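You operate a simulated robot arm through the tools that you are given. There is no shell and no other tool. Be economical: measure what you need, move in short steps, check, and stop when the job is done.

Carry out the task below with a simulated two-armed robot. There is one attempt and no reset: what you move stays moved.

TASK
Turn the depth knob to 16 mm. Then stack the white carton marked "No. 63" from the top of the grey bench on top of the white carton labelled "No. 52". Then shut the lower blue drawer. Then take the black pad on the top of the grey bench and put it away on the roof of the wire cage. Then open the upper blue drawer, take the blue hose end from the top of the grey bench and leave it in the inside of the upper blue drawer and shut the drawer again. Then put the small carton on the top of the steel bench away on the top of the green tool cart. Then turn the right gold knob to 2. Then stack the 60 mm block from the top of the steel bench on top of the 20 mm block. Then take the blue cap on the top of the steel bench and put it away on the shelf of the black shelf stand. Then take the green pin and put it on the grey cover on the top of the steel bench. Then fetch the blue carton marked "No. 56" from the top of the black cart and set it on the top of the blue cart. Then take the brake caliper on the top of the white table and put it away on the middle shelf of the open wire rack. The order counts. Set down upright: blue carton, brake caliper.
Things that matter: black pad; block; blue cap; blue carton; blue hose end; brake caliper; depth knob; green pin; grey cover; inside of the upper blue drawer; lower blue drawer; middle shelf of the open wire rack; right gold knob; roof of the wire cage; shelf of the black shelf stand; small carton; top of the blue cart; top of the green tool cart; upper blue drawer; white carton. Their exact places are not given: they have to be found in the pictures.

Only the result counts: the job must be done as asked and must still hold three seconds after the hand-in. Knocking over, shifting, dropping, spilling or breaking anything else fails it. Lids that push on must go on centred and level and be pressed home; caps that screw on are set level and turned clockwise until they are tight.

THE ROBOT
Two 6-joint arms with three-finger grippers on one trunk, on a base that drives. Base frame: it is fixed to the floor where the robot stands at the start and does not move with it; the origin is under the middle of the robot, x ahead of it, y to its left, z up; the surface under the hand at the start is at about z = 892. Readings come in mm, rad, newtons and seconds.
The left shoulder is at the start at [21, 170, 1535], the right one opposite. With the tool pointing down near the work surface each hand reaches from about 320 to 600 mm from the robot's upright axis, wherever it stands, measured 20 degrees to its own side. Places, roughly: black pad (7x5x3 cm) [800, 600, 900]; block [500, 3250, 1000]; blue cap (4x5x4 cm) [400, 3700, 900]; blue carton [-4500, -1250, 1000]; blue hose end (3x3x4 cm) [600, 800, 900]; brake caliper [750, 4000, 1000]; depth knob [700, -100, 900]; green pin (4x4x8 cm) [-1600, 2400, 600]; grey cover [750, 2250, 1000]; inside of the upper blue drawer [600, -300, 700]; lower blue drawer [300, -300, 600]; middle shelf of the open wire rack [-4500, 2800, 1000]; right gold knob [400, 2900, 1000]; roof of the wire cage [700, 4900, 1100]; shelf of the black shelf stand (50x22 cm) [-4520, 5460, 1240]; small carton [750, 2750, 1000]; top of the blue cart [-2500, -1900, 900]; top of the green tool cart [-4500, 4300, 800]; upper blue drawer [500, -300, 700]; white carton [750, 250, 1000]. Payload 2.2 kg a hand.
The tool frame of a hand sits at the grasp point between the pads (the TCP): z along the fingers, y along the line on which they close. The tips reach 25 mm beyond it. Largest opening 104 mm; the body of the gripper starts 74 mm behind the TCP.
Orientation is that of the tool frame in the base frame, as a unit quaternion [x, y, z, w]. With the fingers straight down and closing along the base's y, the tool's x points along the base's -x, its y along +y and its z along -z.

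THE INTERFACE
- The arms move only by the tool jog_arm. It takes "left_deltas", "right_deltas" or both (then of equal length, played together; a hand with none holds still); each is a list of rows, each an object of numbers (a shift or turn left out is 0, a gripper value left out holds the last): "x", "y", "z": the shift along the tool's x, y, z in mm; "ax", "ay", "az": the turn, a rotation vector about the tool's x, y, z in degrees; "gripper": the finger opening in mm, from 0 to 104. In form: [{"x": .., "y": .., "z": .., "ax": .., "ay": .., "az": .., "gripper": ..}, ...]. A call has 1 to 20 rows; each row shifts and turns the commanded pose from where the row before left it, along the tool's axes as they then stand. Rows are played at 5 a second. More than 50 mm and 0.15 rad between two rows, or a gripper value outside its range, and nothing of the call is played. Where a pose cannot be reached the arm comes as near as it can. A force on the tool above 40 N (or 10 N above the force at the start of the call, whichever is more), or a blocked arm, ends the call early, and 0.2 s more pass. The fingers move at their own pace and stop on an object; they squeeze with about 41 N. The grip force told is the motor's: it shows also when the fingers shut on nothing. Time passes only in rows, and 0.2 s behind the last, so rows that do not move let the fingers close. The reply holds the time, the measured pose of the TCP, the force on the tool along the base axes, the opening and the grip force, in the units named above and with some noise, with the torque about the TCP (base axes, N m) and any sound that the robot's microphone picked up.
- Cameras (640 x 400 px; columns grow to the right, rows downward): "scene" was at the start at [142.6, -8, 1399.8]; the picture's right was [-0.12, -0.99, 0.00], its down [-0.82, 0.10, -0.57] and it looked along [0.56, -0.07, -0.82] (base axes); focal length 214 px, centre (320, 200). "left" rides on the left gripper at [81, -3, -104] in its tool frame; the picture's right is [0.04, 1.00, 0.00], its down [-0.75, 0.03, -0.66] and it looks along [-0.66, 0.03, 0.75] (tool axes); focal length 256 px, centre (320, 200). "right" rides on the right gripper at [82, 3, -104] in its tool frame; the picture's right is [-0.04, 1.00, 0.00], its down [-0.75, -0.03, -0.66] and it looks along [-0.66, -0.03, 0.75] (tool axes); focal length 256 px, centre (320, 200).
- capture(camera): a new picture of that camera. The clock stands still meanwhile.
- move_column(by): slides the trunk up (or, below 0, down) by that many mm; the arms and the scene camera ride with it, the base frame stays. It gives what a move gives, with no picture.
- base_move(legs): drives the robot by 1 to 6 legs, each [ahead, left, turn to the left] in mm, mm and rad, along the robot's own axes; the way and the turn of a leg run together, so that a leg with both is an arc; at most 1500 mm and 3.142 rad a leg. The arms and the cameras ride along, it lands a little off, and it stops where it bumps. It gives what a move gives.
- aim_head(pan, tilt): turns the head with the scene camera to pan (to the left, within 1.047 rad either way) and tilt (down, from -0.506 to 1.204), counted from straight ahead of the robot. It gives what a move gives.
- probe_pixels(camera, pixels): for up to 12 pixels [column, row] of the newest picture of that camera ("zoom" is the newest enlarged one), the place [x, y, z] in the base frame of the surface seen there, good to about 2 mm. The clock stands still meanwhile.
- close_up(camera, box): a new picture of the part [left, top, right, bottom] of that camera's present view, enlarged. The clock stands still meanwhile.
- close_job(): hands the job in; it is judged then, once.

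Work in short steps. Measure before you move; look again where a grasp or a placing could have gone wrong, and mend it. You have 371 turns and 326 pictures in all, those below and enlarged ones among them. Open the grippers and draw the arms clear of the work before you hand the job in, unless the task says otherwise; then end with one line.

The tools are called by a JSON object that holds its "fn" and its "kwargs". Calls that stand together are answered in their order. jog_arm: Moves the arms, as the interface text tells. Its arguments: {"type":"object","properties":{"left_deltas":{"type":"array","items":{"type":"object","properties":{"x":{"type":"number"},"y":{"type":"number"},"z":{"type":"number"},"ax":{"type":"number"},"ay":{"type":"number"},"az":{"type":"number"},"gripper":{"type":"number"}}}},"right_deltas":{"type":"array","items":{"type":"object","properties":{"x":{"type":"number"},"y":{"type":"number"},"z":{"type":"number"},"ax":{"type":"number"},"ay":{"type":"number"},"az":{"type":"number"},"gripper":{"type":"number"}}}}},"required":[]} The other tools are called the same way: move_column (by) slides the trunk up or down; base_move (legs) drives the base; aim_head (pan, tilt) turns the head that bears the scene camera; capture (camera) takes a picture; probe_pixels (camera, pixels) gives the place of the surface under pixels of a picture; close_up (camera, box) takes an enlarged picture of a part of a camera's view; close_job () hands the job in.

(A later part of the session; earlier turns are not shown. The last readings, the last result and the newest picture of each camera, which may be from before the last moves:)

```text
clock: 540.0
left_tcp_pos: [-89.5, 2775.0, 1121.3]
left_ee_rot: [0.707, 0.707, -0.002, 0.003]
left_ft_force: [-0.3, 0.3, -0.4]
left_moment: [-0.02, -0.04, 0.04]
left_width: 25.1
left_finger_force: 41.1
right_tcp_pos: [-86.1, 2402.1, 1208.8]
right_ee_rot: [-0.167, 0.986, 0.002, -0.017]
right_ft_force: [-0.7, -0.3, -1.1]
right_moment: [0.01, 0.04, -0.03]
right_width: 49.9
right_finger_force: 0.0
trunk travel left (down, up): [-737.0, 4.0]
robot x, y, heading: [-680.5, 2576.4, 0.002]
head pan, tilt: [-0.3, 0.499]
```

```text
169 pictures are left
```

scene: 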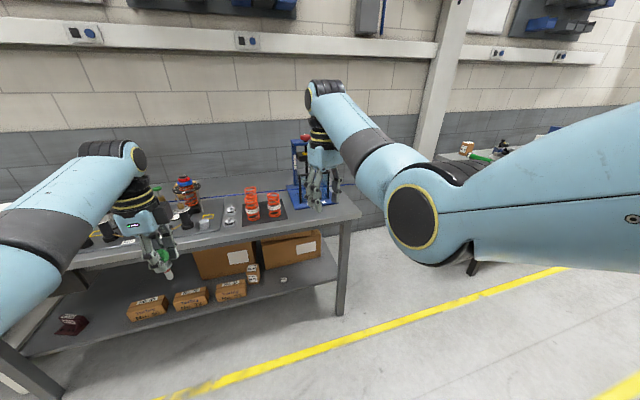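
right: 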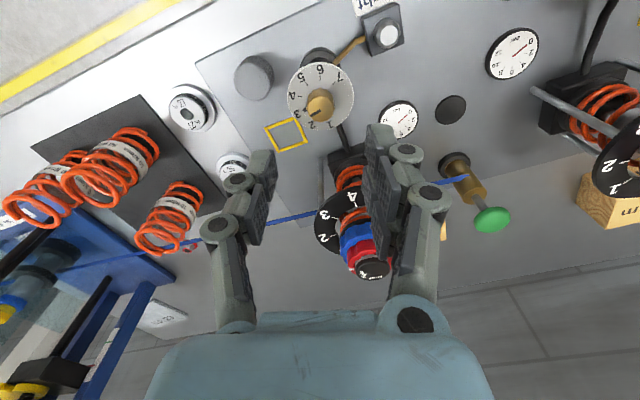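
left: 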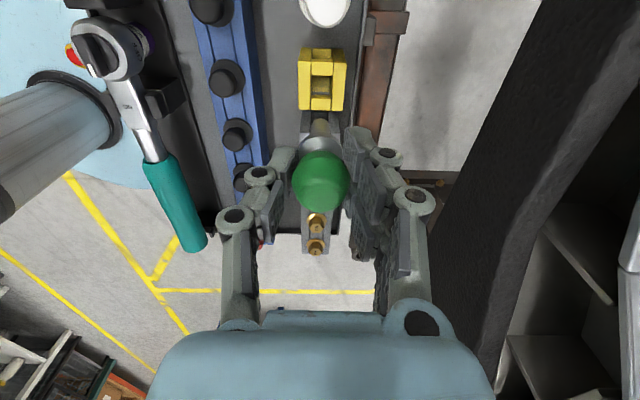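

{"fn": "base_move", "kwargs": {"legs": [[0, -530, 0], [380, 0, 0]]}}

{"fn": "aim_head", "kwargs": {"pan": 0.05, "tilt": 0.6}}

{"fn": "capture", "kwargs": {"camera": "scene"}}

{"fn": "capture", "kwargs": {"camera": "right"}}

```text
clock: 545.1
left_tcp_pos: [291.9, 2248.4, 1121.0]
left_ee_rot: [0.707, 0.708, -0.001, 0.002]
left_ft_force: [0.1, -0.8, -0.9]
left_moment: [-0.04, 0.05, 0.01]
left_width: 25.0
left_finger_force: 41.4
right_tcp_pos: [295.3, 1874.5, 1209.2]
right_ee_rot: [-0.169, 0.986, 0.002, -0.018]
right_ft_force: [-0.5, 0.3, 0.7]
right_moment: [-0.03, 0.03, 0.02]
right_width: 49.8
right_finger_force: 0.1
trunk travel left (down, up): [-737.0, 4.0]
robot x, y, heading: [-302.6, 2046.5, 0.004]
head pan, tilt: [-0.3, 0.499]
```

```text
clock: 545.9
left_tcp_pos: [291.8, 2248.0, 1122.3]
left_ee_rot: [0.707, 0.707, -0.001, 0.002]
left_ft_force: [-1.0, 0.3, -0.7]
left_moment: [0.01, 0.0, 0.04]
left_width: 25.3
left_finger_force: 41.1
right_tcp_pos: [294.5, 1875.1, 1208.4]
right_ee_rot: [-0.168, 0.986, 0.003, -0.017]
right_ft_force: [0.0, 0.0, 0.4]
right_moment: [0.03, 0.0, 0.01]
right_width: 49.9
right_finger_force: 0.1
trunk travel left (down, up): [-737.0, 4.0]
robot x, y, heading: [-295.0, 2049.3, 0.002]
head pan, tilt: [0.051, 0.6]
```

```text
168 pictures are left
```

scene: 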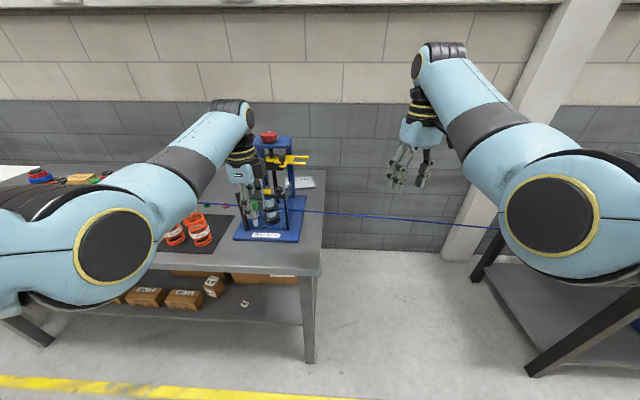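

```text
167 pictures are left
```

right: 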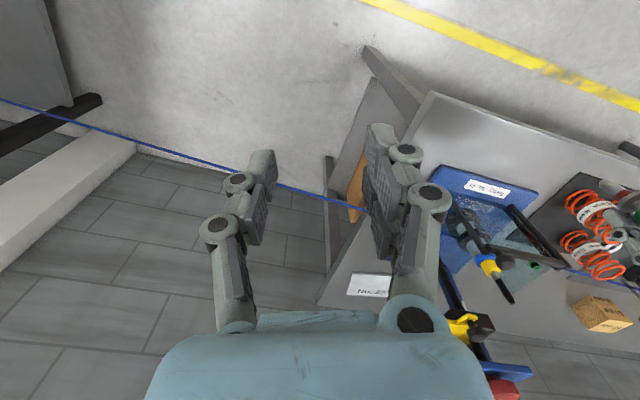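

{"fn": "close_up", "kwargs": {"camera": "scene", "box": [220, 120, 340, 260]}}

{"fn": "close_up", "kwargs": {"camera": "right", "box": [310, 240, 470, 330]}}

{"fn": "probe_pixels", "kwargs": {"camera": "right", "pixels": [[370, 280], [352, 293], [388, 296], [355, 275], [390, 278], [340, 260]]}}

```text
2.86 times, centred on (280, 190) of scene
```

zoom: 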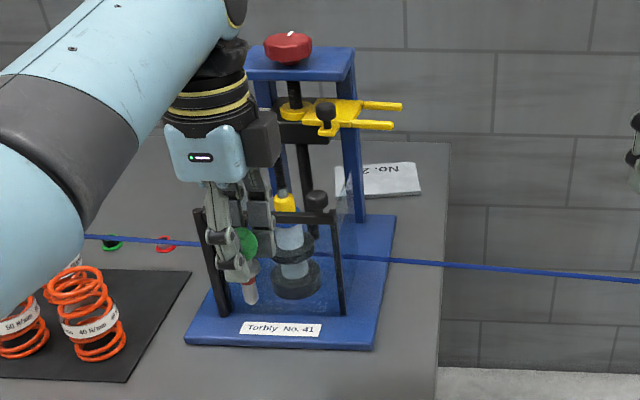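

```text
4.00 times, centred on (390, 285) of right
```

zoom: 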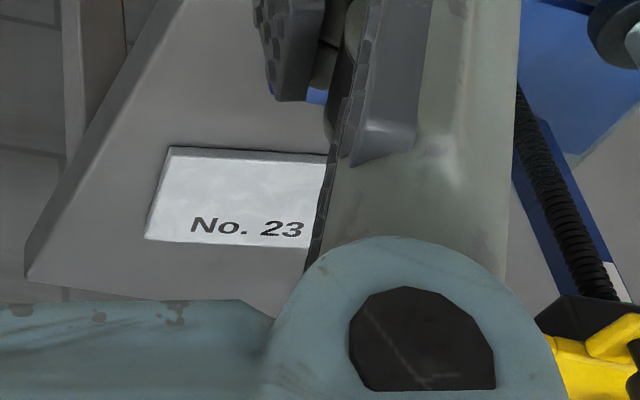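

```text
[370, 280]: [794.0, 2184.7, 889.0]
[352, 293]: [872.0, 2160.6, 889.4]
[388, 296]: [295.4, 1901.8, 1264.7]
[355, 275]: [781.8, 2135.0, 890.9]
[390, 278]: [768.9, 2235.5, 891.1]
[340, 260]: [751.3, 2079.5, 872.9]
```

The "No. 23" plate at ≈(820,2185,890) behind the press appears to be the grey cover. I look closely at the held pin.

{"fn": "close_up", "kwargs": {"camera": "left", "box": [240, 90, 400, 230]}}

{"fn": "close_up", "kwargs": {"camera": "scene", "box": [225, 190, 275, 235]}}

```text
2.86 times, centred on (320, 160) of left
```

zoom: 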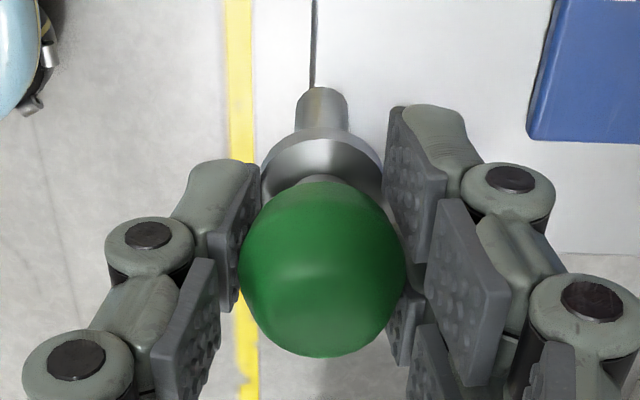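

```text
8.89 times, centred on (250, 212) of scene
```

zoom: 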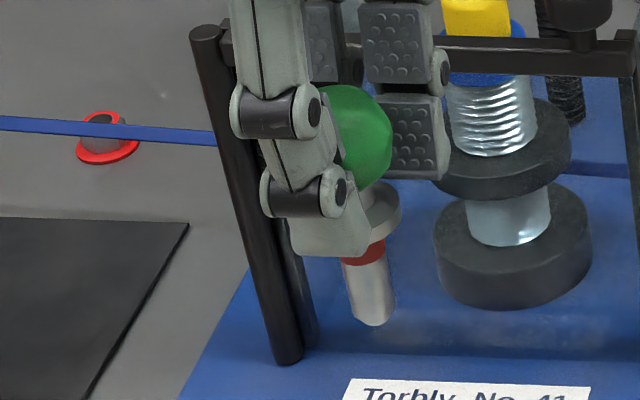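

I'll lay the pin on the plate from the bench's right end, facing +y from the gap. I drive out, turn +90° and move into the gap.

{"fn": "base_move", "kwargs": {"legs": [[-420, 0, 0], [0, -650, 0], [0, 0, 1.569], [0, -1420, 0]]}}

{"fn": "aim_head", "kwargs": {"pan": 0.0, "tilt": 0.5}}

{"fn": "capture", "kwargs": {"camera": "scene"}}

```text
clock: 562.2
left_tcp_pos: [511.4, 1983.3, 1122.6]
left_ee_rot: [0.003, 1.0, 0.001, 0.003]
left_ft_force: [1.4, 0.2, -0.3]
left_moment: [-0.01, -0.01, 0.01]
left_width: 25.3
left_finger_force: 41.4
right_tcp_pos: [884.9, 1983.0, 1208.1]
right_ee_rot: [0.813, -0.581, 0.01, 0.014]
right_ft_force: [0.4, -0.9, 0.5]
right_moment: [-0.01, 0.01, 0.02]
right_width: 49.8
right_finger_force: 0.0
trunk travel left (down, up): [-737.0, 4.0]
robot x, y, heading: [707.1, 1392.0, 1.568]
head pan, tilt: [0.051, 0.6]
```

```text
clock: 562.8
left_tcp_pos: [511.8, 1982.9, 1122.2]
left_ee_rot: [0.003, 1.0, 0.001, 0.002]
left_ft_force: [0.7, -0.3, -0.1]
left_moment: [-0.04, 0.01, -0.01]
left_width: 24.9
left_finger_force: 41.0
right_tcp_pos: [885.4, 1984.1, 1208.7]
right_ee_rot: [0.814, -0.58, 0.011, 0.014]
right_ft_force: [0.6, -0.4, -0.5]
right_moment: [-0.02, -0.04, 0.01]
right_width: 49.9
right_finger_force: 0.0
trunk travel left (down, up): [-737.0, 4.0]
robot x, y, heading: [708.3, 1391.4, 1.566]
head pan, tilt: [0.0, 0.499]
```

```text
162 pictures are left
```

scene: 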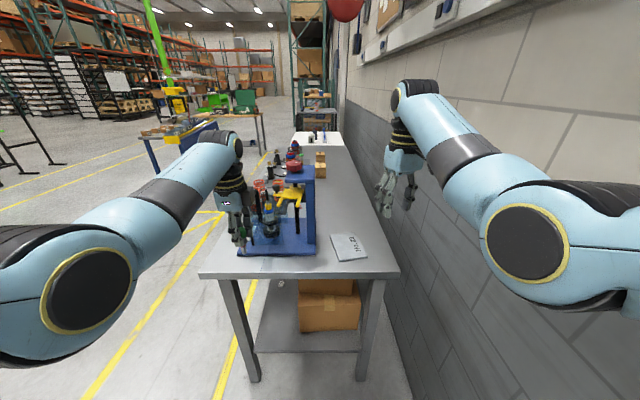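

{"fn": "close_up", "kwargs": {"camera": "scene", "box": [300, 215, 400, 285]}}

{"fn": "probe_pixels", "kwargs": {"camera": "scene", "pixels": [[333, 237], [352, 235], [340, 260], [366, 257], [350, 248], [345, 276], [390, 272], [318, 250], [305, 180], [322, 278]]}}

```text
5.71 times, centred on (350, 250) of scene
```

zoom: 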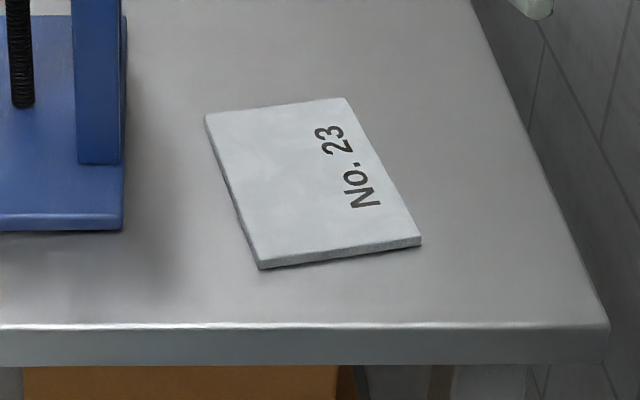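

```text
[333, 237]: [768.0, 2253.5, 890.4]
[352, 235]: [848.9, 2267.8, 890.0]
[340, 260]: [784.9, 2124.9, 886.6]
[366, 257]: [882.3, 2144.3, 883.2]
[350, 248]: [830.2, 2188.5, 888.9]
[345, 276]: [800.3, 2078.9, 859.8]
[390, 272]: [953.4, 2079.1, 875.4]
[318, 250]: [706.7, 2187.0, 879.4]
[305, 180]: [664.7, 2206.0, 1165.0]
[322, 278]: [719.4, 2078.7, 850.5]
```

Plate top 890, centre ≈(822,2198). I lower the trunk 150 mm, raise the right hand out of the way and turn the left hand back to az 0.

{"fn": "move_column", "kwargs": {"by": -150}}

{"fn": "jog_arm", "kwargs": {"left_deltas": [{"az": -8.2}, {"az": -8.2}, {"az": -8.2}, {"az": -8.2}, {"az": -8.2}, {"az": -8.2}, {"az": -8.2}, {"az": -8.2}, {"az": -8.2}, {"az": -8.2}, {"az": -8}, {}], "right_deltas": [{"z": -20, "gripper": 10}, {"z": -20}, {"z": -20}, {"z": -20}, {"z": -20}, {"z": -20}, {}, {}, {}, {}, {}, {}]}}

```text
clock: 564.6
left_tcp_pos: [512.3, 1982.9, 972.5]
left_ee_rot: [0.002, 1.0, 0.001, 0.002]
left_ft_force: [0.4, 0.5, -0.6]
left_moment: [0.0, 0.0, 0.03]
left_width: 25.0
left_finger_force: 40.8
right_tcp_pos: [885.7, 1982.1, 1059.0]
right_ee_rot: [0.814, -0.58, 0.011, 0.014]
right_ft_force: [0.3, -0.3, -0.2]
right_moment: [0.01, -0.01, 0.07]
right_width: 50.0
right_finger_force: 0.1
trunk travel left (down, up): [-587.0, 154.0]
robot x, y, heading: [707.9, 1394.8, 1.566]
head pan, tilt: [0.0, 0.499]
```

```text
clock: 567.2
left_tcp_pos: [511.3, 1982.4, 971.4]
left_ee_rot: [-0.706, 0.708, -0.001, 0.002]
left_ft_force: [-0.7, 0.2, -0.7]
left_moment: [-0.01, 0.01, 0.01]
left_width: 25.1
left_finger_force: 41.0
right_tcp_pos: [879.9, 2025.6, 1158.3]
right_ee_rot: [0.814, -0.581, 0.01, 0.014]
right_ft_force: [0.4, -0.5, 0.1]
right_moment: [-0.01, 0.01, 0.0]
right_width: 10.2
right_finger_force: 0.1
right hand out of reach, approached as far as the arm can: row 2, 3, 4, 5, 6
trunk travel left (down, up): [-587.0, 154.0]
robot x, y, heading: [706.7, 1391.9, 1.565]
head pan, tilt: [0.0, 0.499]
```

{"fn": "jog_arm", "kwargs": {"left_deltas": [{"ay": -8}, {"ay": -8}, {"ay": -8}, {"ay": -8}, {"ay": -8}, {"ay": -8}, {"ay": -8}, {"ay": -8}, {"ay": -8}, {"ay": -8}, {}]}}

{"fn": "capture", "kwargs": {"camera": "scene"}}

```text
clock: 569.6
left_tcp_pos: [511.1, 1982.0, 971.2]
left_ee_rot: [-0.541, 0.542, 0.453, 0.457]
left_ft_force: [-0.1, 0.3, -1.2]
left_moment: [0.01, -0.03, -0.01]
left_width: 25.4
left_finger_force: 40.7
right_tcp_pos: [880.1, 2026.0, 1158.5]
right_ee_rot: [0.814, -0.58, 0.011, 0.013]
right_ft_force: [-0.4, -0.2, -0.1]
right_moment: [-0.02, 0.04, -0.02]
right_width: 10.0
right_finger_force: 0.1
trunk travel left (down, up): [-587.0, 154.0]
robot x, y, heading: [705.7, 1389.9, 1.563]
head pan, tilt: [0.0, 0.499]
```

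```text
160 pictures are left
```

scene: 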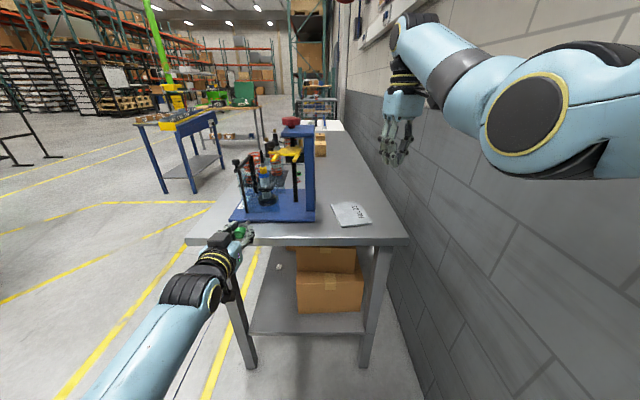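

The hand is nearly horizontal pointing +y. I move it over to x≈825, still in front of the bench end.

{"fn": "jog_arm", "kwargs": {"left_deltas": [{"y": -45}, {"y": -45}, {"y": -45}, {"y": -45}, {"y": -45}, {"y": -45}, {"y": -44}, {}]}}

{"fn": "capture", "kwargs": {"camera": "scene"}}

```text
clock: 570.4
left_tcp_pos: [536.4, 1976.4, 937.0]
left_ee_rot: [-0.521, 0.571, 0.484, 0.411]
left_ft_force: [0.1, 1.4, -0.7]
left_moment: [0.02, 0.04, -0.01]
left_width: 24.9
left_finger_force: 41.3
right_tcp_pos: [879.2, 2026.3, 1158.0]
right_ee_rot: [0.814, -0.58, 0.01, 0.015]
right_ft_force: [0.7, 0.5, -0.3]
right_moment: [0.0, 0.01, -0.02]
right_width: 10.2
right_finger_force: 0.0
trunk travel left (down, up): [-587.0, 154.0]
robot x, y, heading: [707.9, 1390.8, 1.57]
head pan, tilt: [0.0, 0.499]
stopped in row 3 (left hand): the arm was blocked; the commanded pose is now the measured one
```

```text
159 pictures are left
```

scene: 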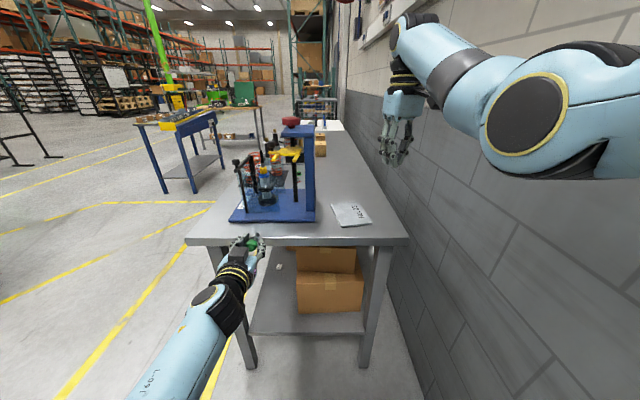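

{"fn": "probe_pixels", "kwargs": {"camera": "scene", "pixels": [[512, 118], [560, 75], [600, 150], [630, 90], [640, 200], [520, 250], [600, 290], [480, 10], [430, 20], [240, 290], [200, 340]]}}

```text
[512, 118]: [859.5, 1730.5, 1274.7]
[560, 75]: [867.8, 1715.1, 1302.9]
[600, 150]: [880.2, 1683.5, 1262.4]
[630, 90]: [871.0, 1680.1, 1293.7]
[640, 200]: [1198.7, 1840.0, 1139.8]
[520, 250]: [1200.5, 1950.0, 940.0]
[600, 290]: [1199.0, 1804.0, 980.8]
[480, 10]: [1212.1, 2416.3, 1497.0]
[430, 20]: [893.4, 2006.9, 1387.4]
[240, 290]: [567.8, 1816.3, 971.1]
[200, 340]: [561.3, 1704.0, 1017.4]
```

The elbow got in the way. There's about 190 mm margin to the wall on the right, so I shift the base 110 mm right and let the arm reach less across.

{"fn": "base_move", "kwargs": {"legs": [[0, -115, 0]]}}

{"fn": "jog_arm", "kwargs": {"left_deltas": [{"az": -3.5, "x": -15}, {"az": -3.5, "x": -15}, {"y": -20}, {"y": -20}, {}]}}

{"fn": "capture", "kwargs": {"camera": "scene"}}

```text
clock: 571.6
left_tcp_pos: [650.7, 1975.0, 937.0]
left_ee_rot: [-0.522, 0.569, 0.485, 0.41]
left_ft_force: [0.5, -0.4, -1.7]
left_moment: [0.01, -0.01, 0.01]
left_width: 25.2
left_finger_force: 40.7
right_tcp_pos: [994.9, 2025.7, 1156.8]
right_ee_rot: [0.815, -0.58, 0.011, 0.014]
right_ft_force: [0.0, 0.5, -0.3]
right_moment: [0.0, 0.03, -0.01]
right_width: 9.9
right_finger_force: 0.0
trunk travel left (down, up): [-587.0, 154.0]
robot x, y, heading: [823.8, 1387.8, 1.568]
head pan, tilt: [0.0, 0.499]
```

```text
clock: 573.0
left_tcp_pos: [642.8, 1978.6, 951.4]
left_ee_rot: [-0.534, 0.561, 0.487, 0.404]
left_ft_force: [0.5, -0.5, -0.1]
left_moment: [-0.01, 0.02, 0.0]
left_width: 25.1
left_finger_force: 40.9
right_tcp_pos: [994.4, 2025.8, 1157.8]
right_ee_rot: [0.814, -0.58, 0.011, 0.014]
right_ft_force: [-0.4, 0.8, 0.3]
right_moment: [0.0, 0.03, -0.02]
right_width: 10.1
right_finger_force: 0.0
trunk travel left (down, up): [-587.0, 154.0]
robot x, y, heading: [820.7, 1394.6, 1.564]
head pan, tilt: [0.0, 0.499]
stopped in row 5 (left hand): the arm was blocked; the commanded pose is now the measured one
```

```text
158 pictures are left
```

scene: 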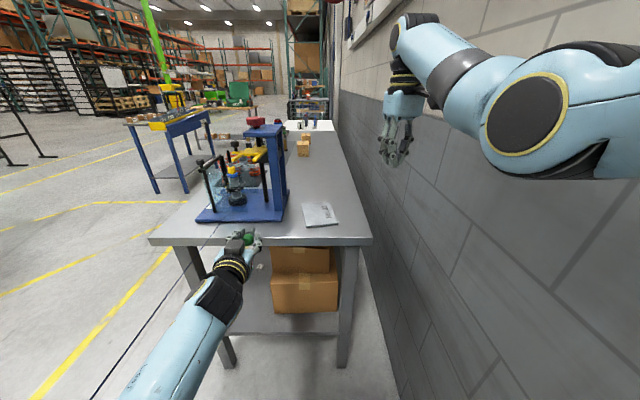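

The wrist is in an awkward configuration. I raise and pitch the hand back toward vertical, then shift, then pitch again.

{"fn": "jog_arm", "kwargs": {"left_deltas": [{"x": -20}, {"ay": 8, "x": -20}, {"ay": 8, "x": -10}, {"ay": 8}, {"ay": 8}, {"ay": 8}, {"ay": 8}, {"ay": 8}, {"ay": 8}, {"ay": 8}, {"ay": 6}, {}]}}

{"fn": "capture", "kwargs": {"camera": "scene"}}

```text
clock: 575.6
left_tcp_pos: [648.0, 1989.4, 1000.2]
left_ee_rot: [0.721, -0.691, -0.042, 0.037]
left_ft_force: [1.0, 0.2, 0.5]
left_moment: [0.02, 0.01, 0.0]
left_width: 25.3
left_finger_force: 41.5
right_tcp_pos: [993.9, 2026.0, 1159.1]
right_ee_rot: [0.813, -0.581, 0.01, 0.015]
right_ft_force: [0.3, -0.9, -0.2]
right_moment: [-0.01, 0.0, -0.01]
right_width: 10.3
right_finger_force: 0.1
trunk travel left (down, up): [-587.0, 154.0]
robot x, y, heading: [821.6, 1388.5, 1.559]
head pan, tilt: [0.0, 0.499]
```

```text
157 pictures are left
```

scene: 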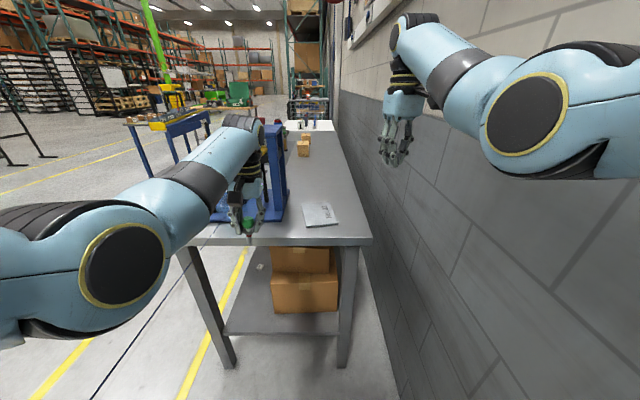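

{"fn": "jog_arm", "kwargs": {"left_deltas": [{"y": -44}, {"y": -44}, {"y": -44}, {"y": -44}, {}]}}

{"fn": "jog_arm", "kwargs": {"left_deltas": [{"ay": -8}, {"ay": -8}, {"ay": -8}, {"ay": -8}, {"ay": -8}, {"ay": -8}, {}]}}

{"fn": "capture", "kwargs": {"camera": "scene"}}

```text
clock: 577.0
left_tcp_pos: [784.0, 2001.3, 988.7]
left_ee_rot: [0.734, -0.676, -0.056, 0.04]
left_ft_force: [0.5, 0.0, -0.6]
left_moment: [0.02, -0.01, 0.03]
left_width: 25.3
left_finger_force: 40.9
left hand out of reach, approached as far as the arm can: row 4
right_tcp_pos: [993.7, 2026.2, 1157.4]
right_ee_rot: [0.814, -0.581, 0.01, 0.015]
right_ft_force: [0.1, 0.2, 0.0]
right_moment: [0.0, 0.02, 0.02]
right_width: 9.9
right_finger_force: 0.0
trunk travel left (down, up): [-587.0, 154.0]
robot x, y, heading: [825.6, 1391.8, 1.566]
head pan, tilt: [0.0, 0.499]
stopped in row 5 (left hand): the arm was blocked; the commanded pose is now the measured one
```

```text
clock: 578.0
left_tcp_pos: [655.4, 2053.8, 984.8]
left_ee_rot: [0.702, -0.639, -0.298, -0.099]
left_ft_force: [-0.1, 0.4, -0.3]
left_moment: [-0.01, -0.03, -0.02]
left_width: 25.7
left_finger_force: 41.4
left hand out of reach, approached as far as the arm can: row 2, 3, 4
right_tcp_pos: [993.1, 2026.1, 1158.7]
right_ee_rot: [0.814, -0.581, 0.011, 0.015]
right_ft_force: [-0.3, -0.5, -0.3]
right_moment: [0.0, 0.02, -0.03]
right_width: 10.0
right_finger_force: 0.0
trunk travel left (down, up): [-587.0, 154.0]
robot x, y, heading: [824.3, 1391.1, 1.564]
head pan, tilt: [0.0, 0.499]
stopped in row 4 (left hand): the arm was blocked; the commanded pose is now the measured one
```

```text
156 pictures are left
```

scene: 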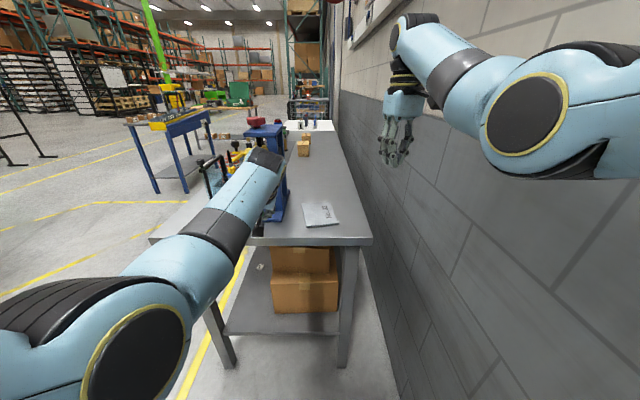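

Reaching across is limited. I back away, restore the left hand to pointing down, then will approach diagonally (heading ≈45°) so that the plate is in front of the left arm.

{"fn": "base_move", "kwargs": {"legs": [[-150, 120, 0]]}}

{"fn": "jog_arm", "kwargs": {"left_deltas": [{"ax": 3.3, "ay": 6.6, "az": 1.0}, {"ax": 3.3, "ay": 6.6, "az": 1.0}, {"ax": 3.3, "ay": 6.6, "az": 1.0}, {"ax": 3.3, "ay": 6.6, "az": 1.0}, {"ax": 3.2, "ay": 6.4, "az": 1.0}, {"z": -30}, {}]}}

{"fn": "capture", "kwargs": {"camera": "left"}}

```text
clock: 579.5
left_tcp_pos: [538.4, 1905.6, 985.3]
left_ee_rot: [0.701, -0.64, -0.298, -0.101]
left_ft_force: [-1.1, -0.3, -0.5]
left_moment: [0.0, -0.02, 0.0]
left_width: 25.1
left_finger_force: 40.8
right_tcp_pos: [874.8, 1877.5, 1158.1]
right_ee_rot: [0.814, -0.581, 0.011, 0.014]
right_ft_force: [-0.3, -0.1, 0.6]
right_moment: [0.06, -0.01, 0.0]
right_width: 10.2
right_finger_force: 0.1
trunk travel left (down, up): [-587.0, 154.0]
robot x, y, heading: [702.1, 1245.8, 1.56]
head pan, tilt: [0.0, 0.499]
```

```text
clock: 581.1
left_tcp_pos: [534.9, 1896.2, 1019.2]
left_ee_rot: [-0.707, 0.707, -0.002, 0.001]
left_ft_force: [-0.4, -0.5, -0.4]
left_moment: [-0.04, -0.04, 0.02]
left_width: 25.6
left_finger_force: 41.1
left hand out of reach, approached as far as the arm can: row 5
right_tcp_pos: [874.4, 1877.0, 1158.0]
right_ee_rot: [0.813, -0.582, 0.01, 0.014]
right_ft_force: [-1.2, 0.2, 0.2]
right_moment: [-0.03, -0.03, -0.02]
right_width: 10.0
right_finger_force: 0.0
trunk travel left (down, up): [-587.0, 154.0]
robot x, y, heading: [703.9, 1244.1, 1.56]
head pan, tilt: [0.0, 0.499]
```

```text
155 pictures are left
```

left: 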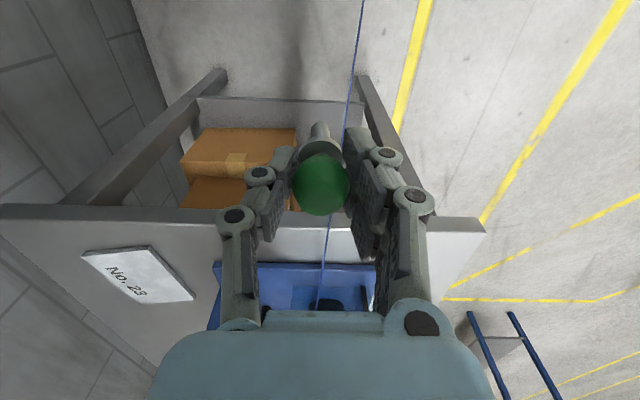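

Pin hangs straight. I'll stand it on the plate with the hand pointing down. First I shift left in the gap, turn to heading 45°, and look.

{"fn": "base_move", "kwargs": {"legs": [[0, 350, 0], [0, 0, -0.775]]}}

{"fn": "base_move", "kwargs": {"legs": [[340, 160, 0]]}}

{"fn": "capture", "kwargs": {"camera": "left"}}

{"fn": "capture", "kwargs": {"camera": "scene"}}

```text
clock: 585.4
left_tcp_pos: [688.4, 1827.8, 1018.6]
left_ee_rot: [-0.387, 0.922, -0.002, 0.001]
left_ft_force: [0.2, -1.0, 0.5]
left_moment: [0.01, 0.02, 0.02]
left_width: 25.5
left_finger_force: 40.9
right_tcp_pos: [918.4, 1577.4, 1157.7]
right_ee_rot: [-0.535, 0.845, -0.004, -0.017]
right_ft_force: [-1.0, -0.4, -0.2]
right_moment: [-0.01, 0.05, 0.01]
right_width: 10.0
right_finger_force: 0.0
trunk travel left (down, up): [-587.0, 154.0]
robot x, y, heading: [349.1, 1245.1, 0.788]
head pan, tilt: [0.0, 0.499]
```

```text
clock: 587.8
left_tcp_pos: [816.2, 2182.0, 1019.6]
left_ee_rot: [-0.386, 0.923, -0.002, 0.0]
left_ft_force: [-0.2, -0.4, -0.7]
left_moment: [-0.04, 0.03, 0.02]
left_width: 25.2
left_finger_force: 41.6
right_tcp_pos: [1044.5, 1931.7, 1157.6]
right_ee_rot: [-0.533, 0.846, -0.004, -0.018]
right_ft_force: [0.4, 0.3, -0.7]
right_moment: [0.01, 0.01, -0.02]
right_width: 10.3
right_finger_force: 0.1
trunk travel left (down, up): [-587.0, 154.0]
robot x, y, heading: [474.9, 1599.1, 0.783]
head pan, tilt: [0.0, 0.499]
```

```text
154 pictures are left
```

left: 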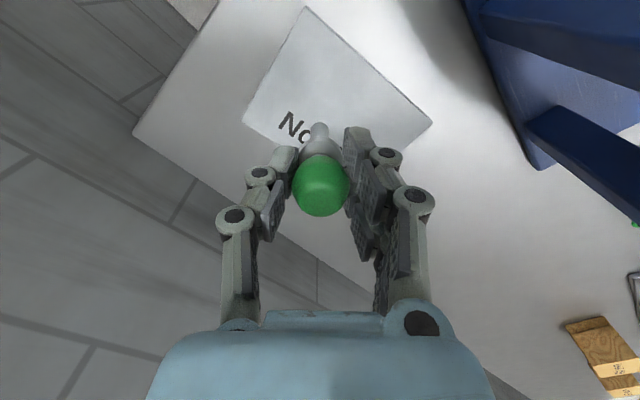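

```text
153 pictures are left
```

scene: 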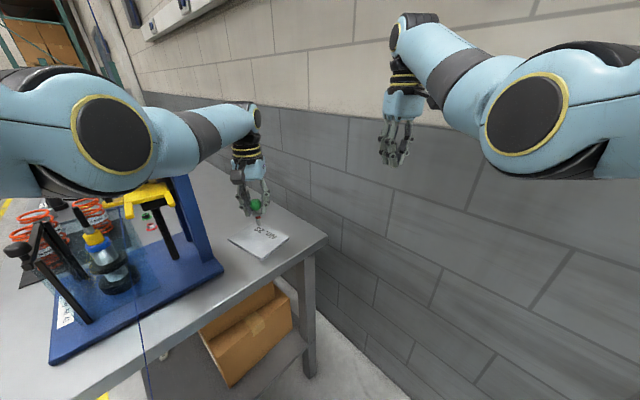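

{"fn": "probe_pixels", "kwargs": {"camera": "scene", "pixels": [[200, 155], [165, 175], [120, 190], [160, 195], [185, 190], [110, 130]]}}

{"fn": "jog_arm", "kwargs": {"left_deltas": [{"x": -11, "y": 6, "z": 20}, {"z": 20}, {"z": 10}, {}]}}

{"fn": "close_up", "kwargs": {"camera": "scene", "box": [200, 160, 320, 270]}}

```text
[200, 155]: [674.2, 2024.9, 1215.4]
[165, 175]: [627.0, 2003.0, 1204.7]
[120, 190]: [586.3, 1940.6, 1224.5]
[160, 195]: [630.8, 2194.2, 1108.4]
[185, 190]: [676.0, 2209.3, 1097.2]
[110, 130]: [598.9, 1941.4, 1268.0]
```

```text
clock: 588.8
left_tcp_pos: [807.1, 2183.9, 972.6]
left_ee_rot: [-0.386, 0.922, -0.002, 0.002]
left_ft_force: [-0.3, 0.2, 0.0]
left_moment: [-0.04, 0.0, -0.03]
left_width: 25.4
left_finger_force: 40.9
left hand out of reach, approached as far as the arm can: row 1, 2
right_tcp_pos: [1044.1, 1929.6, 1158.3]
right_ee_rot: [-0.533, 0.846, -0.004, -0.017]
right_ft_force: [0.6, 0.1, 0.5]
right_moment: [0.02, 0.01, 0.04]
right_width: 10.3
right_finger_force: 0.1
trunk travel left (down, up): [-587.0, 154.0]
robot x, y, heading: [474.8, 1603.5, 0.785]
head pan, tilt: [0.0, 0.499]
```

```text
3.64 times, centred on (260, 215) of scene
```

zoom: 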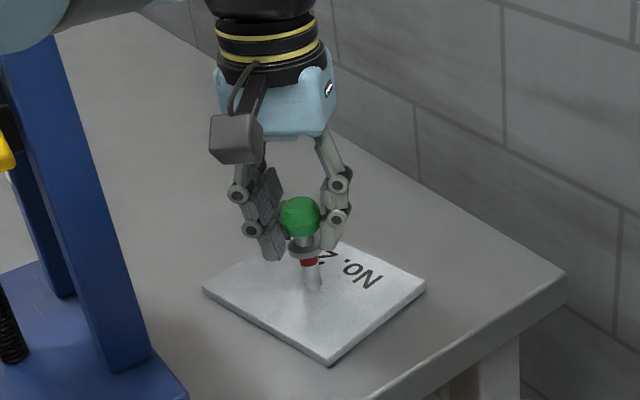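

{"fn": "base_move", "kwargs": {"legs": [[20, 0, 0]]}}

{"fn": "move_column", "kwargs": {"by": -9}}

{"fn": "close_up", "kwargs": {"camera": "scene", "box": [200, 160, 320, 270]}}

```text
clock: 589.6
left_tcp_pos: [820.7, 2197.6, 975.2]
left_ee_rot: [-0.386, 0.923, -0.002, 0.001]
left_ft_force: [-0.7, 0.1, -1.9]
left_moment: [-0.02, 0.01, 0.02]
left_width: 24.9
left_finger_force: 40.8
right_tcp_pos: [1057.3, 1944.0, 1157.0]
right_ee_rot: [-0.534, 0.845, -0.004, -0.017]
right_ft_force: [0.3, 0.6, 0.2]
right_moment: [-0.02, 0.02, 0.0]
right_width: 10.2
right_finger_force: 0.0
trunk travel left (down, up): [-587.0, 154.0]
robot x, y, heading: [490.2, 1615.7, 0.789]
head pan, tilt: [0.0, 0.499]
```

```text
clock: 590.2
left_tcp_pos: [822.7, 2197.7, 964.3]
left_ee_rot: [-0.387, 0.922, -0.002, 0.001]
left_ft_force: [0.4, -0.2, 0.3]
left_moment: [-0.02, -0.01, 0.02]
left_width: 25.2
left_finger_force: 40.6
right_tcp_pos: [1058.9, 1944.7, 1148.7]
right_ee_rot: [-0.533, 0.846, -0.005, -0.018]
right_ft_force: [-0.3, -0.2, 0.1]
right_moment: [-0.02, -0.03, -0.03]
right_width: 10.0
right_finger_force: 0.0
trunk travel left (down, up): [-578.0, 163.0]
robot x, y, heading: [490.2, 1611.6, 0.789]
head pan, tilt: [0.0, 0.499]
```

```text
3.64 times, centred on (260, 215) of scene
```

zoom: 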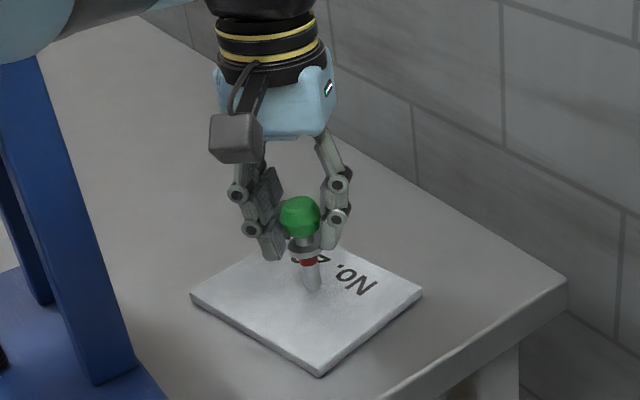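

{"fn": "jog_arm", "kwargs": {"left_deltas": [{"z": 2}, {"z": 2}, {}]}}

{"fn": "close_up", "kwargs": {"camera": "scene", "box": [230, 200, 280, 245]}}

```text
clock: 591.0
left_tcp_pos: [819.1, 2196.1, 960.8]
left_ee_rot: [-0.386, 0.922, -0.001, 0.001]
left_ft_force: [0.1, 0.9, 0.4]
left_moment: [0.0, -0.03, -0.01]
left_width: 25.3
left_finger_force: 41.4
right_tcp_pos: [1058.2, 1943.8, 1148.3]
right_ee_rot: [-0.534, 0.845, -0.004, -0.018]
right_ft_force: [-0.6, -0.3, -0.1]
right_moment: [0.02, -0.01, -0.02]
right_width: 10.0
right_finger_force: 0.1
trunk travel left (down, up): [-578.0, 163.0]
robot x, y, heading: [487.7, 1614.9, 0.788]
head pan, tilt: [0.0, 0.499]
```

```text
8.89 times, centred on (255, 222) of scene
```

zoom: 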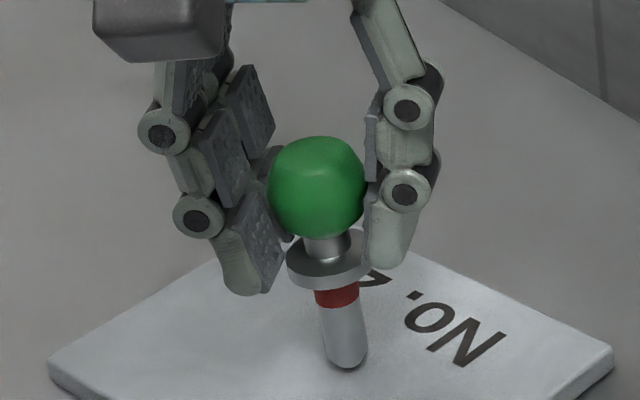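

The pin's tip is rounded, so it won't stand: I will lay it. I rise, spin the wrist 160° so that the camera comes on top when I pitch the hand forward.

{"fn": "jog_arm", "kwargs": {"left_deltas": [{"z": -45}, {"z": -45}, {"z": -20}, {}]}}

{"fn": "jog_arm", "kwargs": {"left_deltas": [{"az": 8.4}, {"az": 8.4}, {"az": 8.4}, {"az": 8.4}, {"az": 8.4}, {"az": 8.4}, {"az": 8.4}, {"az": 8.4}, {"az": 8.4}, {"az": 8.4}, {"az": 8.4}, {"az": 8.4}, {"az": 8.4}, {"az": 8.4}, {"az": 8.4}, {"az": 8.4}, {"az": 8.4}, {"az": 8.4}, {"az": 8.4}, {}]}}

{"fn": "probe_pixels", "kwargs": {"camera": "scene", "pixels": [[205, 265], [215, 270], [120, 320], [170, 290]]}}

```text
clock: 592.0
left_tcp_pos: [819.3, 2195.9, 1071.1]
left_ee_rot: [-0.386, 0.923, -0.002, 0.001]
left_ft_force: [-0.4, -0.3, -0.6]
left_moment: [0.01, 0.04, 0.02]
left_width: 25.0
left_finger_force: 41.1
right_tcp_pos: [1058.0, 1945.4, 1149.0]
right_ee_rot: [-0.533, 0.846, -0.003, -0.017]
right_ft_force: [0.4, -0.5, 0.3]
right_moment: [-0.01, 0.01, 0.03]
right_width: 10.0
right_finger_force: 0.0
trunk travel left (down, up): [-578.0, 163.0]
robot x, y, heading: [492.2, 1611.1, 0.785]
head pan, tilt: [0.0, 0.499]
```

```text
clock: 596.2
left_tcp_pos: [819.9, 2196.9, 1070.6]
left_ee_rot: [0.84, 0.543, 0.001, 0.002]
left_ft_force: [-0.1, 0.1, -0.7]
left_moment: [0.0, 0.02, 0.02]
left_width: 25.5
left_finger_force: 41.3
right_tcp_pos: [1058.0, 1943.2, 1148.3]
right_ee_rot: [-0.533, 0.846, -0.003, -0.017]
right_ft_force: [0.5, 0.2, -0.3]
right_moment: [0.04, 0.03, 0.0]
right_width: 10.2
right_finger_force: 0.0
trunk travel left (down, up): [-578.0, 163.0]
robot x, y, heading: [489.8, 1612.1, 0.792]
head pan, tilt: [0.0, 0.499]
```

```text
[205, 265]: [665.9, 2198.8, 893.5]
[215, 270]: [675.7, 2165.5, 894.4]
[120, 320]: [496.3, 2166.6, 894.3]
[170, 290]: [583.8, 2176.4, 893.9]
```

{"fn": "jog_arm", "kwargs": {"left_deltas": [{"ay": 8}, {"ay": 8}, {"ay": 8}, {"ay": 8}, {"ay": 8}, {}]}}

{"fn": "capture", "kwargs": {"camera": "scene"}}

```text
clock: 597.6
left_tcp_pos: [817.6, 2210.6, 1080.8]
left_ee_rot: [0.783, 0.512, 0.295, -0.197]
left_ft_force: [-0.1, 0.3, -0.5]
left_moment: [0.01, 0.02, 0.02]
left_width: 25.3
left_finger_force: 41.1
right_tcp_pos: [1057.7, 1944.0, 1148.4]
right_ee_rot: [-0.533, 0.846, -0.004, -0.018]
right_ft_force: [0.5, -0.1, 1.5]
right_moment: [0.02, -0.01, 0.04]
right_width: 9.8
right_finger_force: 0.1
trunk travel left (down, up): [-578.0, 163.0]
robot x, y, heading: [485.1, 1613.1, 0.79]
head pan, tilt: [0.0, 0.499]
```

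```text
149 pictures are left
```

scene: 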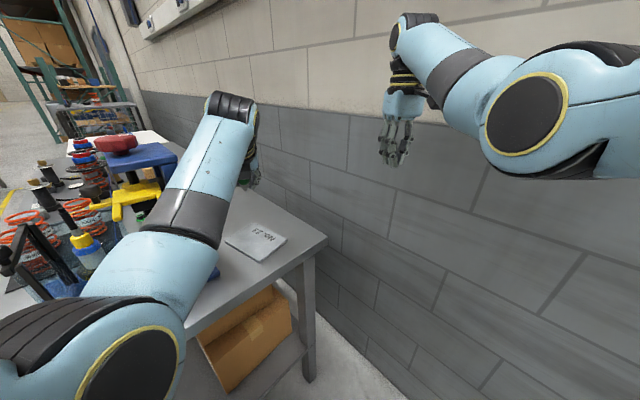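

{"fn": "probe_pixels", "kwargs": {"camera": "scene", "pixels": [[180, 220], [150, 260], [220, 140], [120, 140], [160, 150]]}}

{"fn": "jog_arm", "kwargs": {"left_deltas": [{"ay": 8}, {"ay": 8}, {"ay": 8}, {"ay": 8}, {"ay": 6}, {}]}}

{"fn": "capture", "kwargs": {"camera": "scene"}}

```text
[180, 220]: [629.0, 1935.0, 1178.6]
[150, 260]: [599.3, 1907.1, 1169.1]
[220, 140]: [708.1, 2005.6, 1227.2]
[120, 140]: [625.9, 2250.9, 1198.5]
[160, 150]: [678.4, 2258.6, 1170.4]
```

```text
clock: 598.4
left_tcp_pos: [773.7, 2263.9, 1094.0]
left_ee_rot: [0.698, 0.444, 0.433, -0.357]
left_ft_force: [0.6, -0.2, -1.5]
left_moment: [-0.01, -0.01, 0.0]
left_width: 25.4
left_finger_force: 41.2
right_tcp_pos: [1057.6, 1944.9, 1149.1]
right_ee_rot: [-0.532, 0.846, -0.005, -0.017]
right_ft_force: [-0.3, 0.0, -0.2]
right_moment: [0.01, 0.01, 0.01]
right_width: 10.0
right_finger_force: 0.1
trunk travel left (down, up): [-578.0, 163.0]
robot x, y, heading: [486.0, 1615.1, 0.792]
head pan, tilt: [0.0, 0.499]
stopped in row 4 (left hand): the arm was blocked; the commanded pose is now the measured one
```

```text
148 pictures are left
```

scene: 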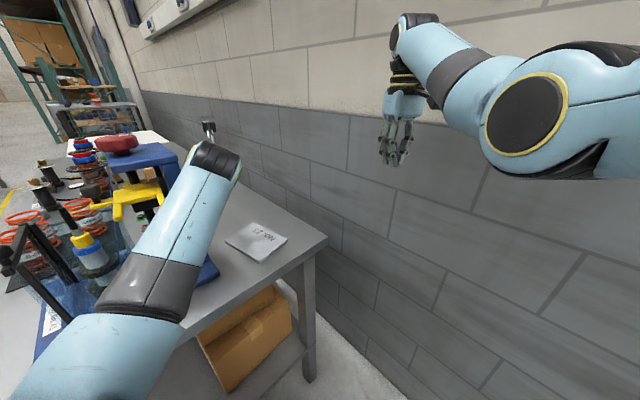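

Pitch is now 68° with the camera on top. I move the hand toward the plate's near part in small steps.

{"fn": "jog_arm", "kwargs": {"left_deltas": [{"x": -17, "y": 13.2, "z": -5.8}, {"x": -17, "y": 13.2, "z": -5.8}, {"x": -17, "y": 13.2, "z": -5.8}, {"x": -17, "y": 13.2, "z": -5.8}, {}]}}

{"fn": "capture", "kwargs": {"camera": "scene"}}

```text
clock: 599.4
left_tcp_pos: [754.5, 2271.7, 1060.1]
left_ee_rot: [0.677, 0.418, 0.428, -0.43]
left_ft_force: [0.6, 0.3, -1.0]
left_moment: [-0.01, 0.0, 0.01]
left_width: 25.1
left_finger_force: 41.4
right_tcp_pos: [1058.3, 1945.0, 1149.0]
right_ee_rot: [-0.533, 0.846, -0.004, -0.018]
right_ft_force: [-0.2, 0.4, 0.9]
right_moment: [0.04, 0.01, -0.02]
right_width: 9.8
right_finger_force: 0.1
trunk travel left (down, up): [-578.0, 163.0]
robot x, y, heading: [489.7, 1614.8, 0.792]
head pan, tilt: [0.0, 0.499]
stopped in row 5 (left hand): the arm was blocked; the commanded pose is now the measured one
```

```text
147 pictures are left
```

scene: 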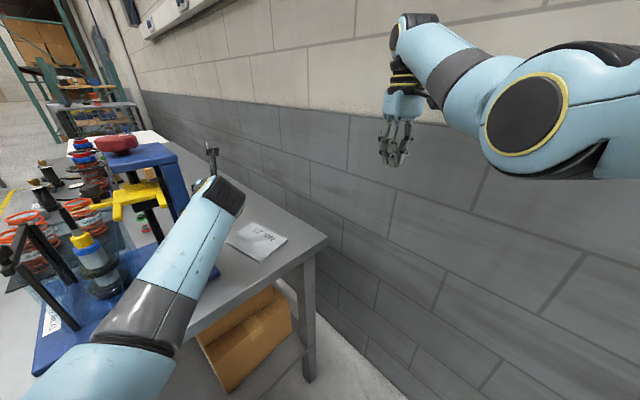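

The arm is twisting toward the press. I raise the trunk high, sidestep right, and back away before re-planning.

{"fn": "move_column", "kwargs": {"by": 160}}

{"fn": "base_move", "kwargs": {"legs": [[0, -45, 0], [-260, 0, 0]]}}

{"fn": "capture", "kwargs": {"camera": "scene"}}

```text
clock: 601.3
left_tcp_pos: [754.9, 2270.5, 1220.2]
left_ee_rot: [0.677, 0.417, 0.428, -0.429]
left_ft_force: [0.2, 0.0, -1.0]
left_moment: [-0.01, -0.01, 0.02]
left_width: 25.2
left_finger_force: 40.9
right_tcp_pos: [1058.7, 1944.9, 1307.2]
right_ee_rot: [-0.533, 0.846, -0.003, -0.018]
right_ft_force: [0.0, 0.5, 1.0]
right_moment: [0.0, -0.03, 0.0]
right_width: 10.1
right_finger_force: 0.0
trunk travel left (down, up): [-738.0, 3.0]
robot x, y, heading: [487.5, 1617.7, 0.787]
head pan, tilt: [0.0, 0.499]
```

```text
clock: 603.6
left_tcp_pos: [603.8, 2054.5, 1220.3]
left_ee_rot: [0.678, 0.417, 0.427, -0.428]
left_ft_force: [0.3, -0.6, -1.1]
left_moment: [-0.06, -0.03, 0.02]
left_width: 25.2
left_finger_force: 41.4
right_tcp_pos: [907.4, 1729.2, 1308.3]
right_ee_rot: [-0.532, 0.846, -0.005, -0.017]
right_ft_force: [0.6, 0.3, 0.1]
right_moment: [0.0, -0.01, 0.05]
right_width: 10.0
right_finger_force: 0.1
trunk travel left (down, up): [-738.0, 3.0]
robot x, y, heading: [337.0, 1399.4, 0.784]
head pan, tilt: [0.0, 0.499]
```

```text
146 pictures are left
```

scene: 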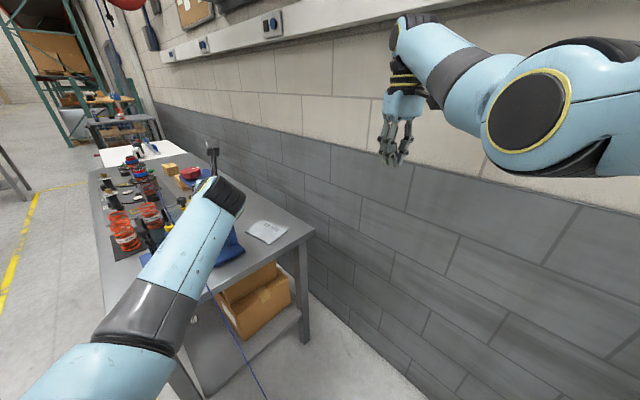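

Safe again. I undo the pitch and the spin in this open spot.

{"fn": "jog_arm", "kwargs": {"left_deltas": [{"ay": -8.2}, {"ay": -8.2}, {"ay": -8.2}, {"ay": -8.2}, {"ay": -8.2}, {"ay": -8.2}, {"ay": -8.2}, {"ay": -8.2}, {"ay": -8.2}, {}]}}

```text
clock: 605.8
left_tcp_pos: [601.8, 2054.7, 1220.0]
left_ee_rot: [0.799, 0.591, -0.064, -0.092]
left_ft_force: [-0.6, 0.8, -0.2]
left_moment: [0.02, -0.03, 0.03]
left_width: 25.2
left_finger_force: 41.3
right_tcp_pos: [907.2, 1728.1, 1307.8]
right_ee_rot: [-0.532, 0.846, -0.004, -0.018]
right_ft_force: [0.1, 0.0, -0.2]
right_moment: [0.06, 0.01, 0.0]
right_width: 10.1
right_finger_force: 0.1
trunk travel left (down, up): [-738.0, 3.0]
robot x, y, heading: [335.2, 1400.5, 0.784]
head pan, tilt: [0.0, 0.499]
```

{"fn": "jog_arm", "kwargs": {"left_deltas": [{"az": -8.4, "ay": -0.95}, {"az": -8.4, "ay": -0.95}, {"az": -8.4, "ay": -0.95}, {"az": -8.4, "ay": -0.95}, {"az": -8.4, "ay": -0.95}, {"az": -8.4, "ay": -0.95}, {"az": -8.4, "ay": -0.95}, {"az": -8.4, "ay": -0.95}, {"az": -8.4, "ay": -0.95}, {"az": -8.4, "ay": -0.95}, {"az": -8.4, "ay": -0.95}, {"az": -8.4, "ay": -0.95}, {"az": -8.4, "ay": -0.95}, {"az": -8.4, "ay": -0.95}, {"az": -8.4, "ay": -0.95}, {"az": -8.4, "ay": -0.95}, {"az": -8.4, "ay": -0.95}, {"az": -8.4, "ay": -0.95}, {"az": -8.4, "ay": -0.95}, {"az": -8.4, "ay": -0.95}]}}

{"fn": "capture", "kwargs": {"camera": "scene"}}

```text
clock: 610.0
left_tcp_pos: [593.8, 2045.6, 1221.5]
left_ee_rot: [-0.517, 0.856, -0.005, -0.008]
left_ft_force: [-0.4, 0.0, -0.8]
left_moment: [0.0, 0.0, 0.01]
left_width: 25.3
left_finger_force: 41.1
left hand out of reach, approached as far as the arm can: row 1, 3, 6
right_tcp_pos: [908.1, 1727.0, 1309.6]
right_ee_rot: [-0.532, 0.846, -0.003, -0.018]
right_ft_force: [-0.2, 1.0, -0.1]
right_moment: [0.02, 0.0, -0.01]
right_width: 10.0
right_finger_force: 0.1
trunk travel left (down, up): [-738.0, 3.0]
robot x, y, heading: [338.5, 1400.2, 0.783]
head pan, tilt: [0.0, 0.499]
```

```text
145 pictures are left
```

scene: 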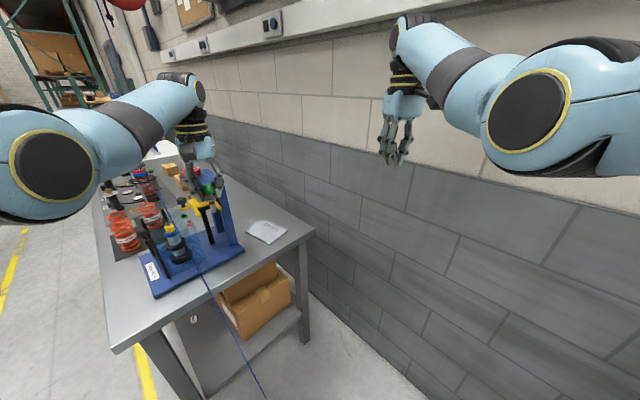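

Hand points down again, yawed along ≈62°. I lower the trunk and pitch forward 55° here, off the bench.

{"fn": "move_column", "kwargs": {"by": -150}}

{"fn": "jog_arm", "kwargs": {"left_deltas": [{"ay": -8}, {"ay": -8}, {"ay": -8}, {"ay": -8}, {"ay": -8}, {"ay": -8}, {"ay": -8}, {}]}}

{"fn": "capture", "kwargs": {"camera": "scene"}}

```text
clock: 611.8
left_tcp_pos: [593.3, 2045.3, 1071.5]
left_ee_rot: [-0.515, 0.857, -0.004, -0.006]
left_ft_force: [-0.5, 0.8, -1.0]
left_moment: [0.0, 0.03, -0.01]
left_width: 25.1
left_finger_force: 41.2
right_tcp_pos: [907.4, 1728.2, 1159.6]
right_ee_rot: [-0.532, 0.847, -0.003, -0.018]
right_ft_force: [-0.5, 0.3, -0.3]
right_moment: [0.0, -0.01, 0.03]
right_width: 10.3
right_finger_force: 0.1
trunk travel left (down, up): [-588.0, 153.0]
robot x, y, heading: [335.6, 1399.4, 0.785]
head pan, tilt: [0.0, 0.499]
```

```text
clock: 613.6
left_tcp_pos: [596.1, 2045.7, 1071.6]
left_ee_rot: [-0.458, 0.759, 0.239, 0.396]
left_ft_force: [0.0, 0.7, -1.2]
left_moment: [0.03, 0.0, -0.02]
left_width: 25.2
left_finger_force: 41.3
right_tcp_pos: [906.2, 1728.7, 1158.7]
right_ee_rot: [-0.533, 0.846, -0.004, -0.018]
right_ft_force: [0.4, -0.4, 0.2]
right_moment: [-0.05, 0.03, 0.02]
right_width: 10.2
right_finger_force: 0.2
trunk travel left (down, up): [-588.0, 153.0]
robot x, y, heading: [337.2, 1404.1, 0.786]
head pan, tilt: [0.0, 0.499]
```

```text
144 pictures are left
```

scene: 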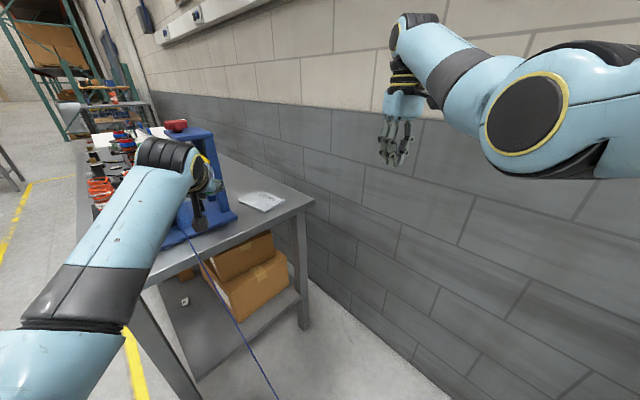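

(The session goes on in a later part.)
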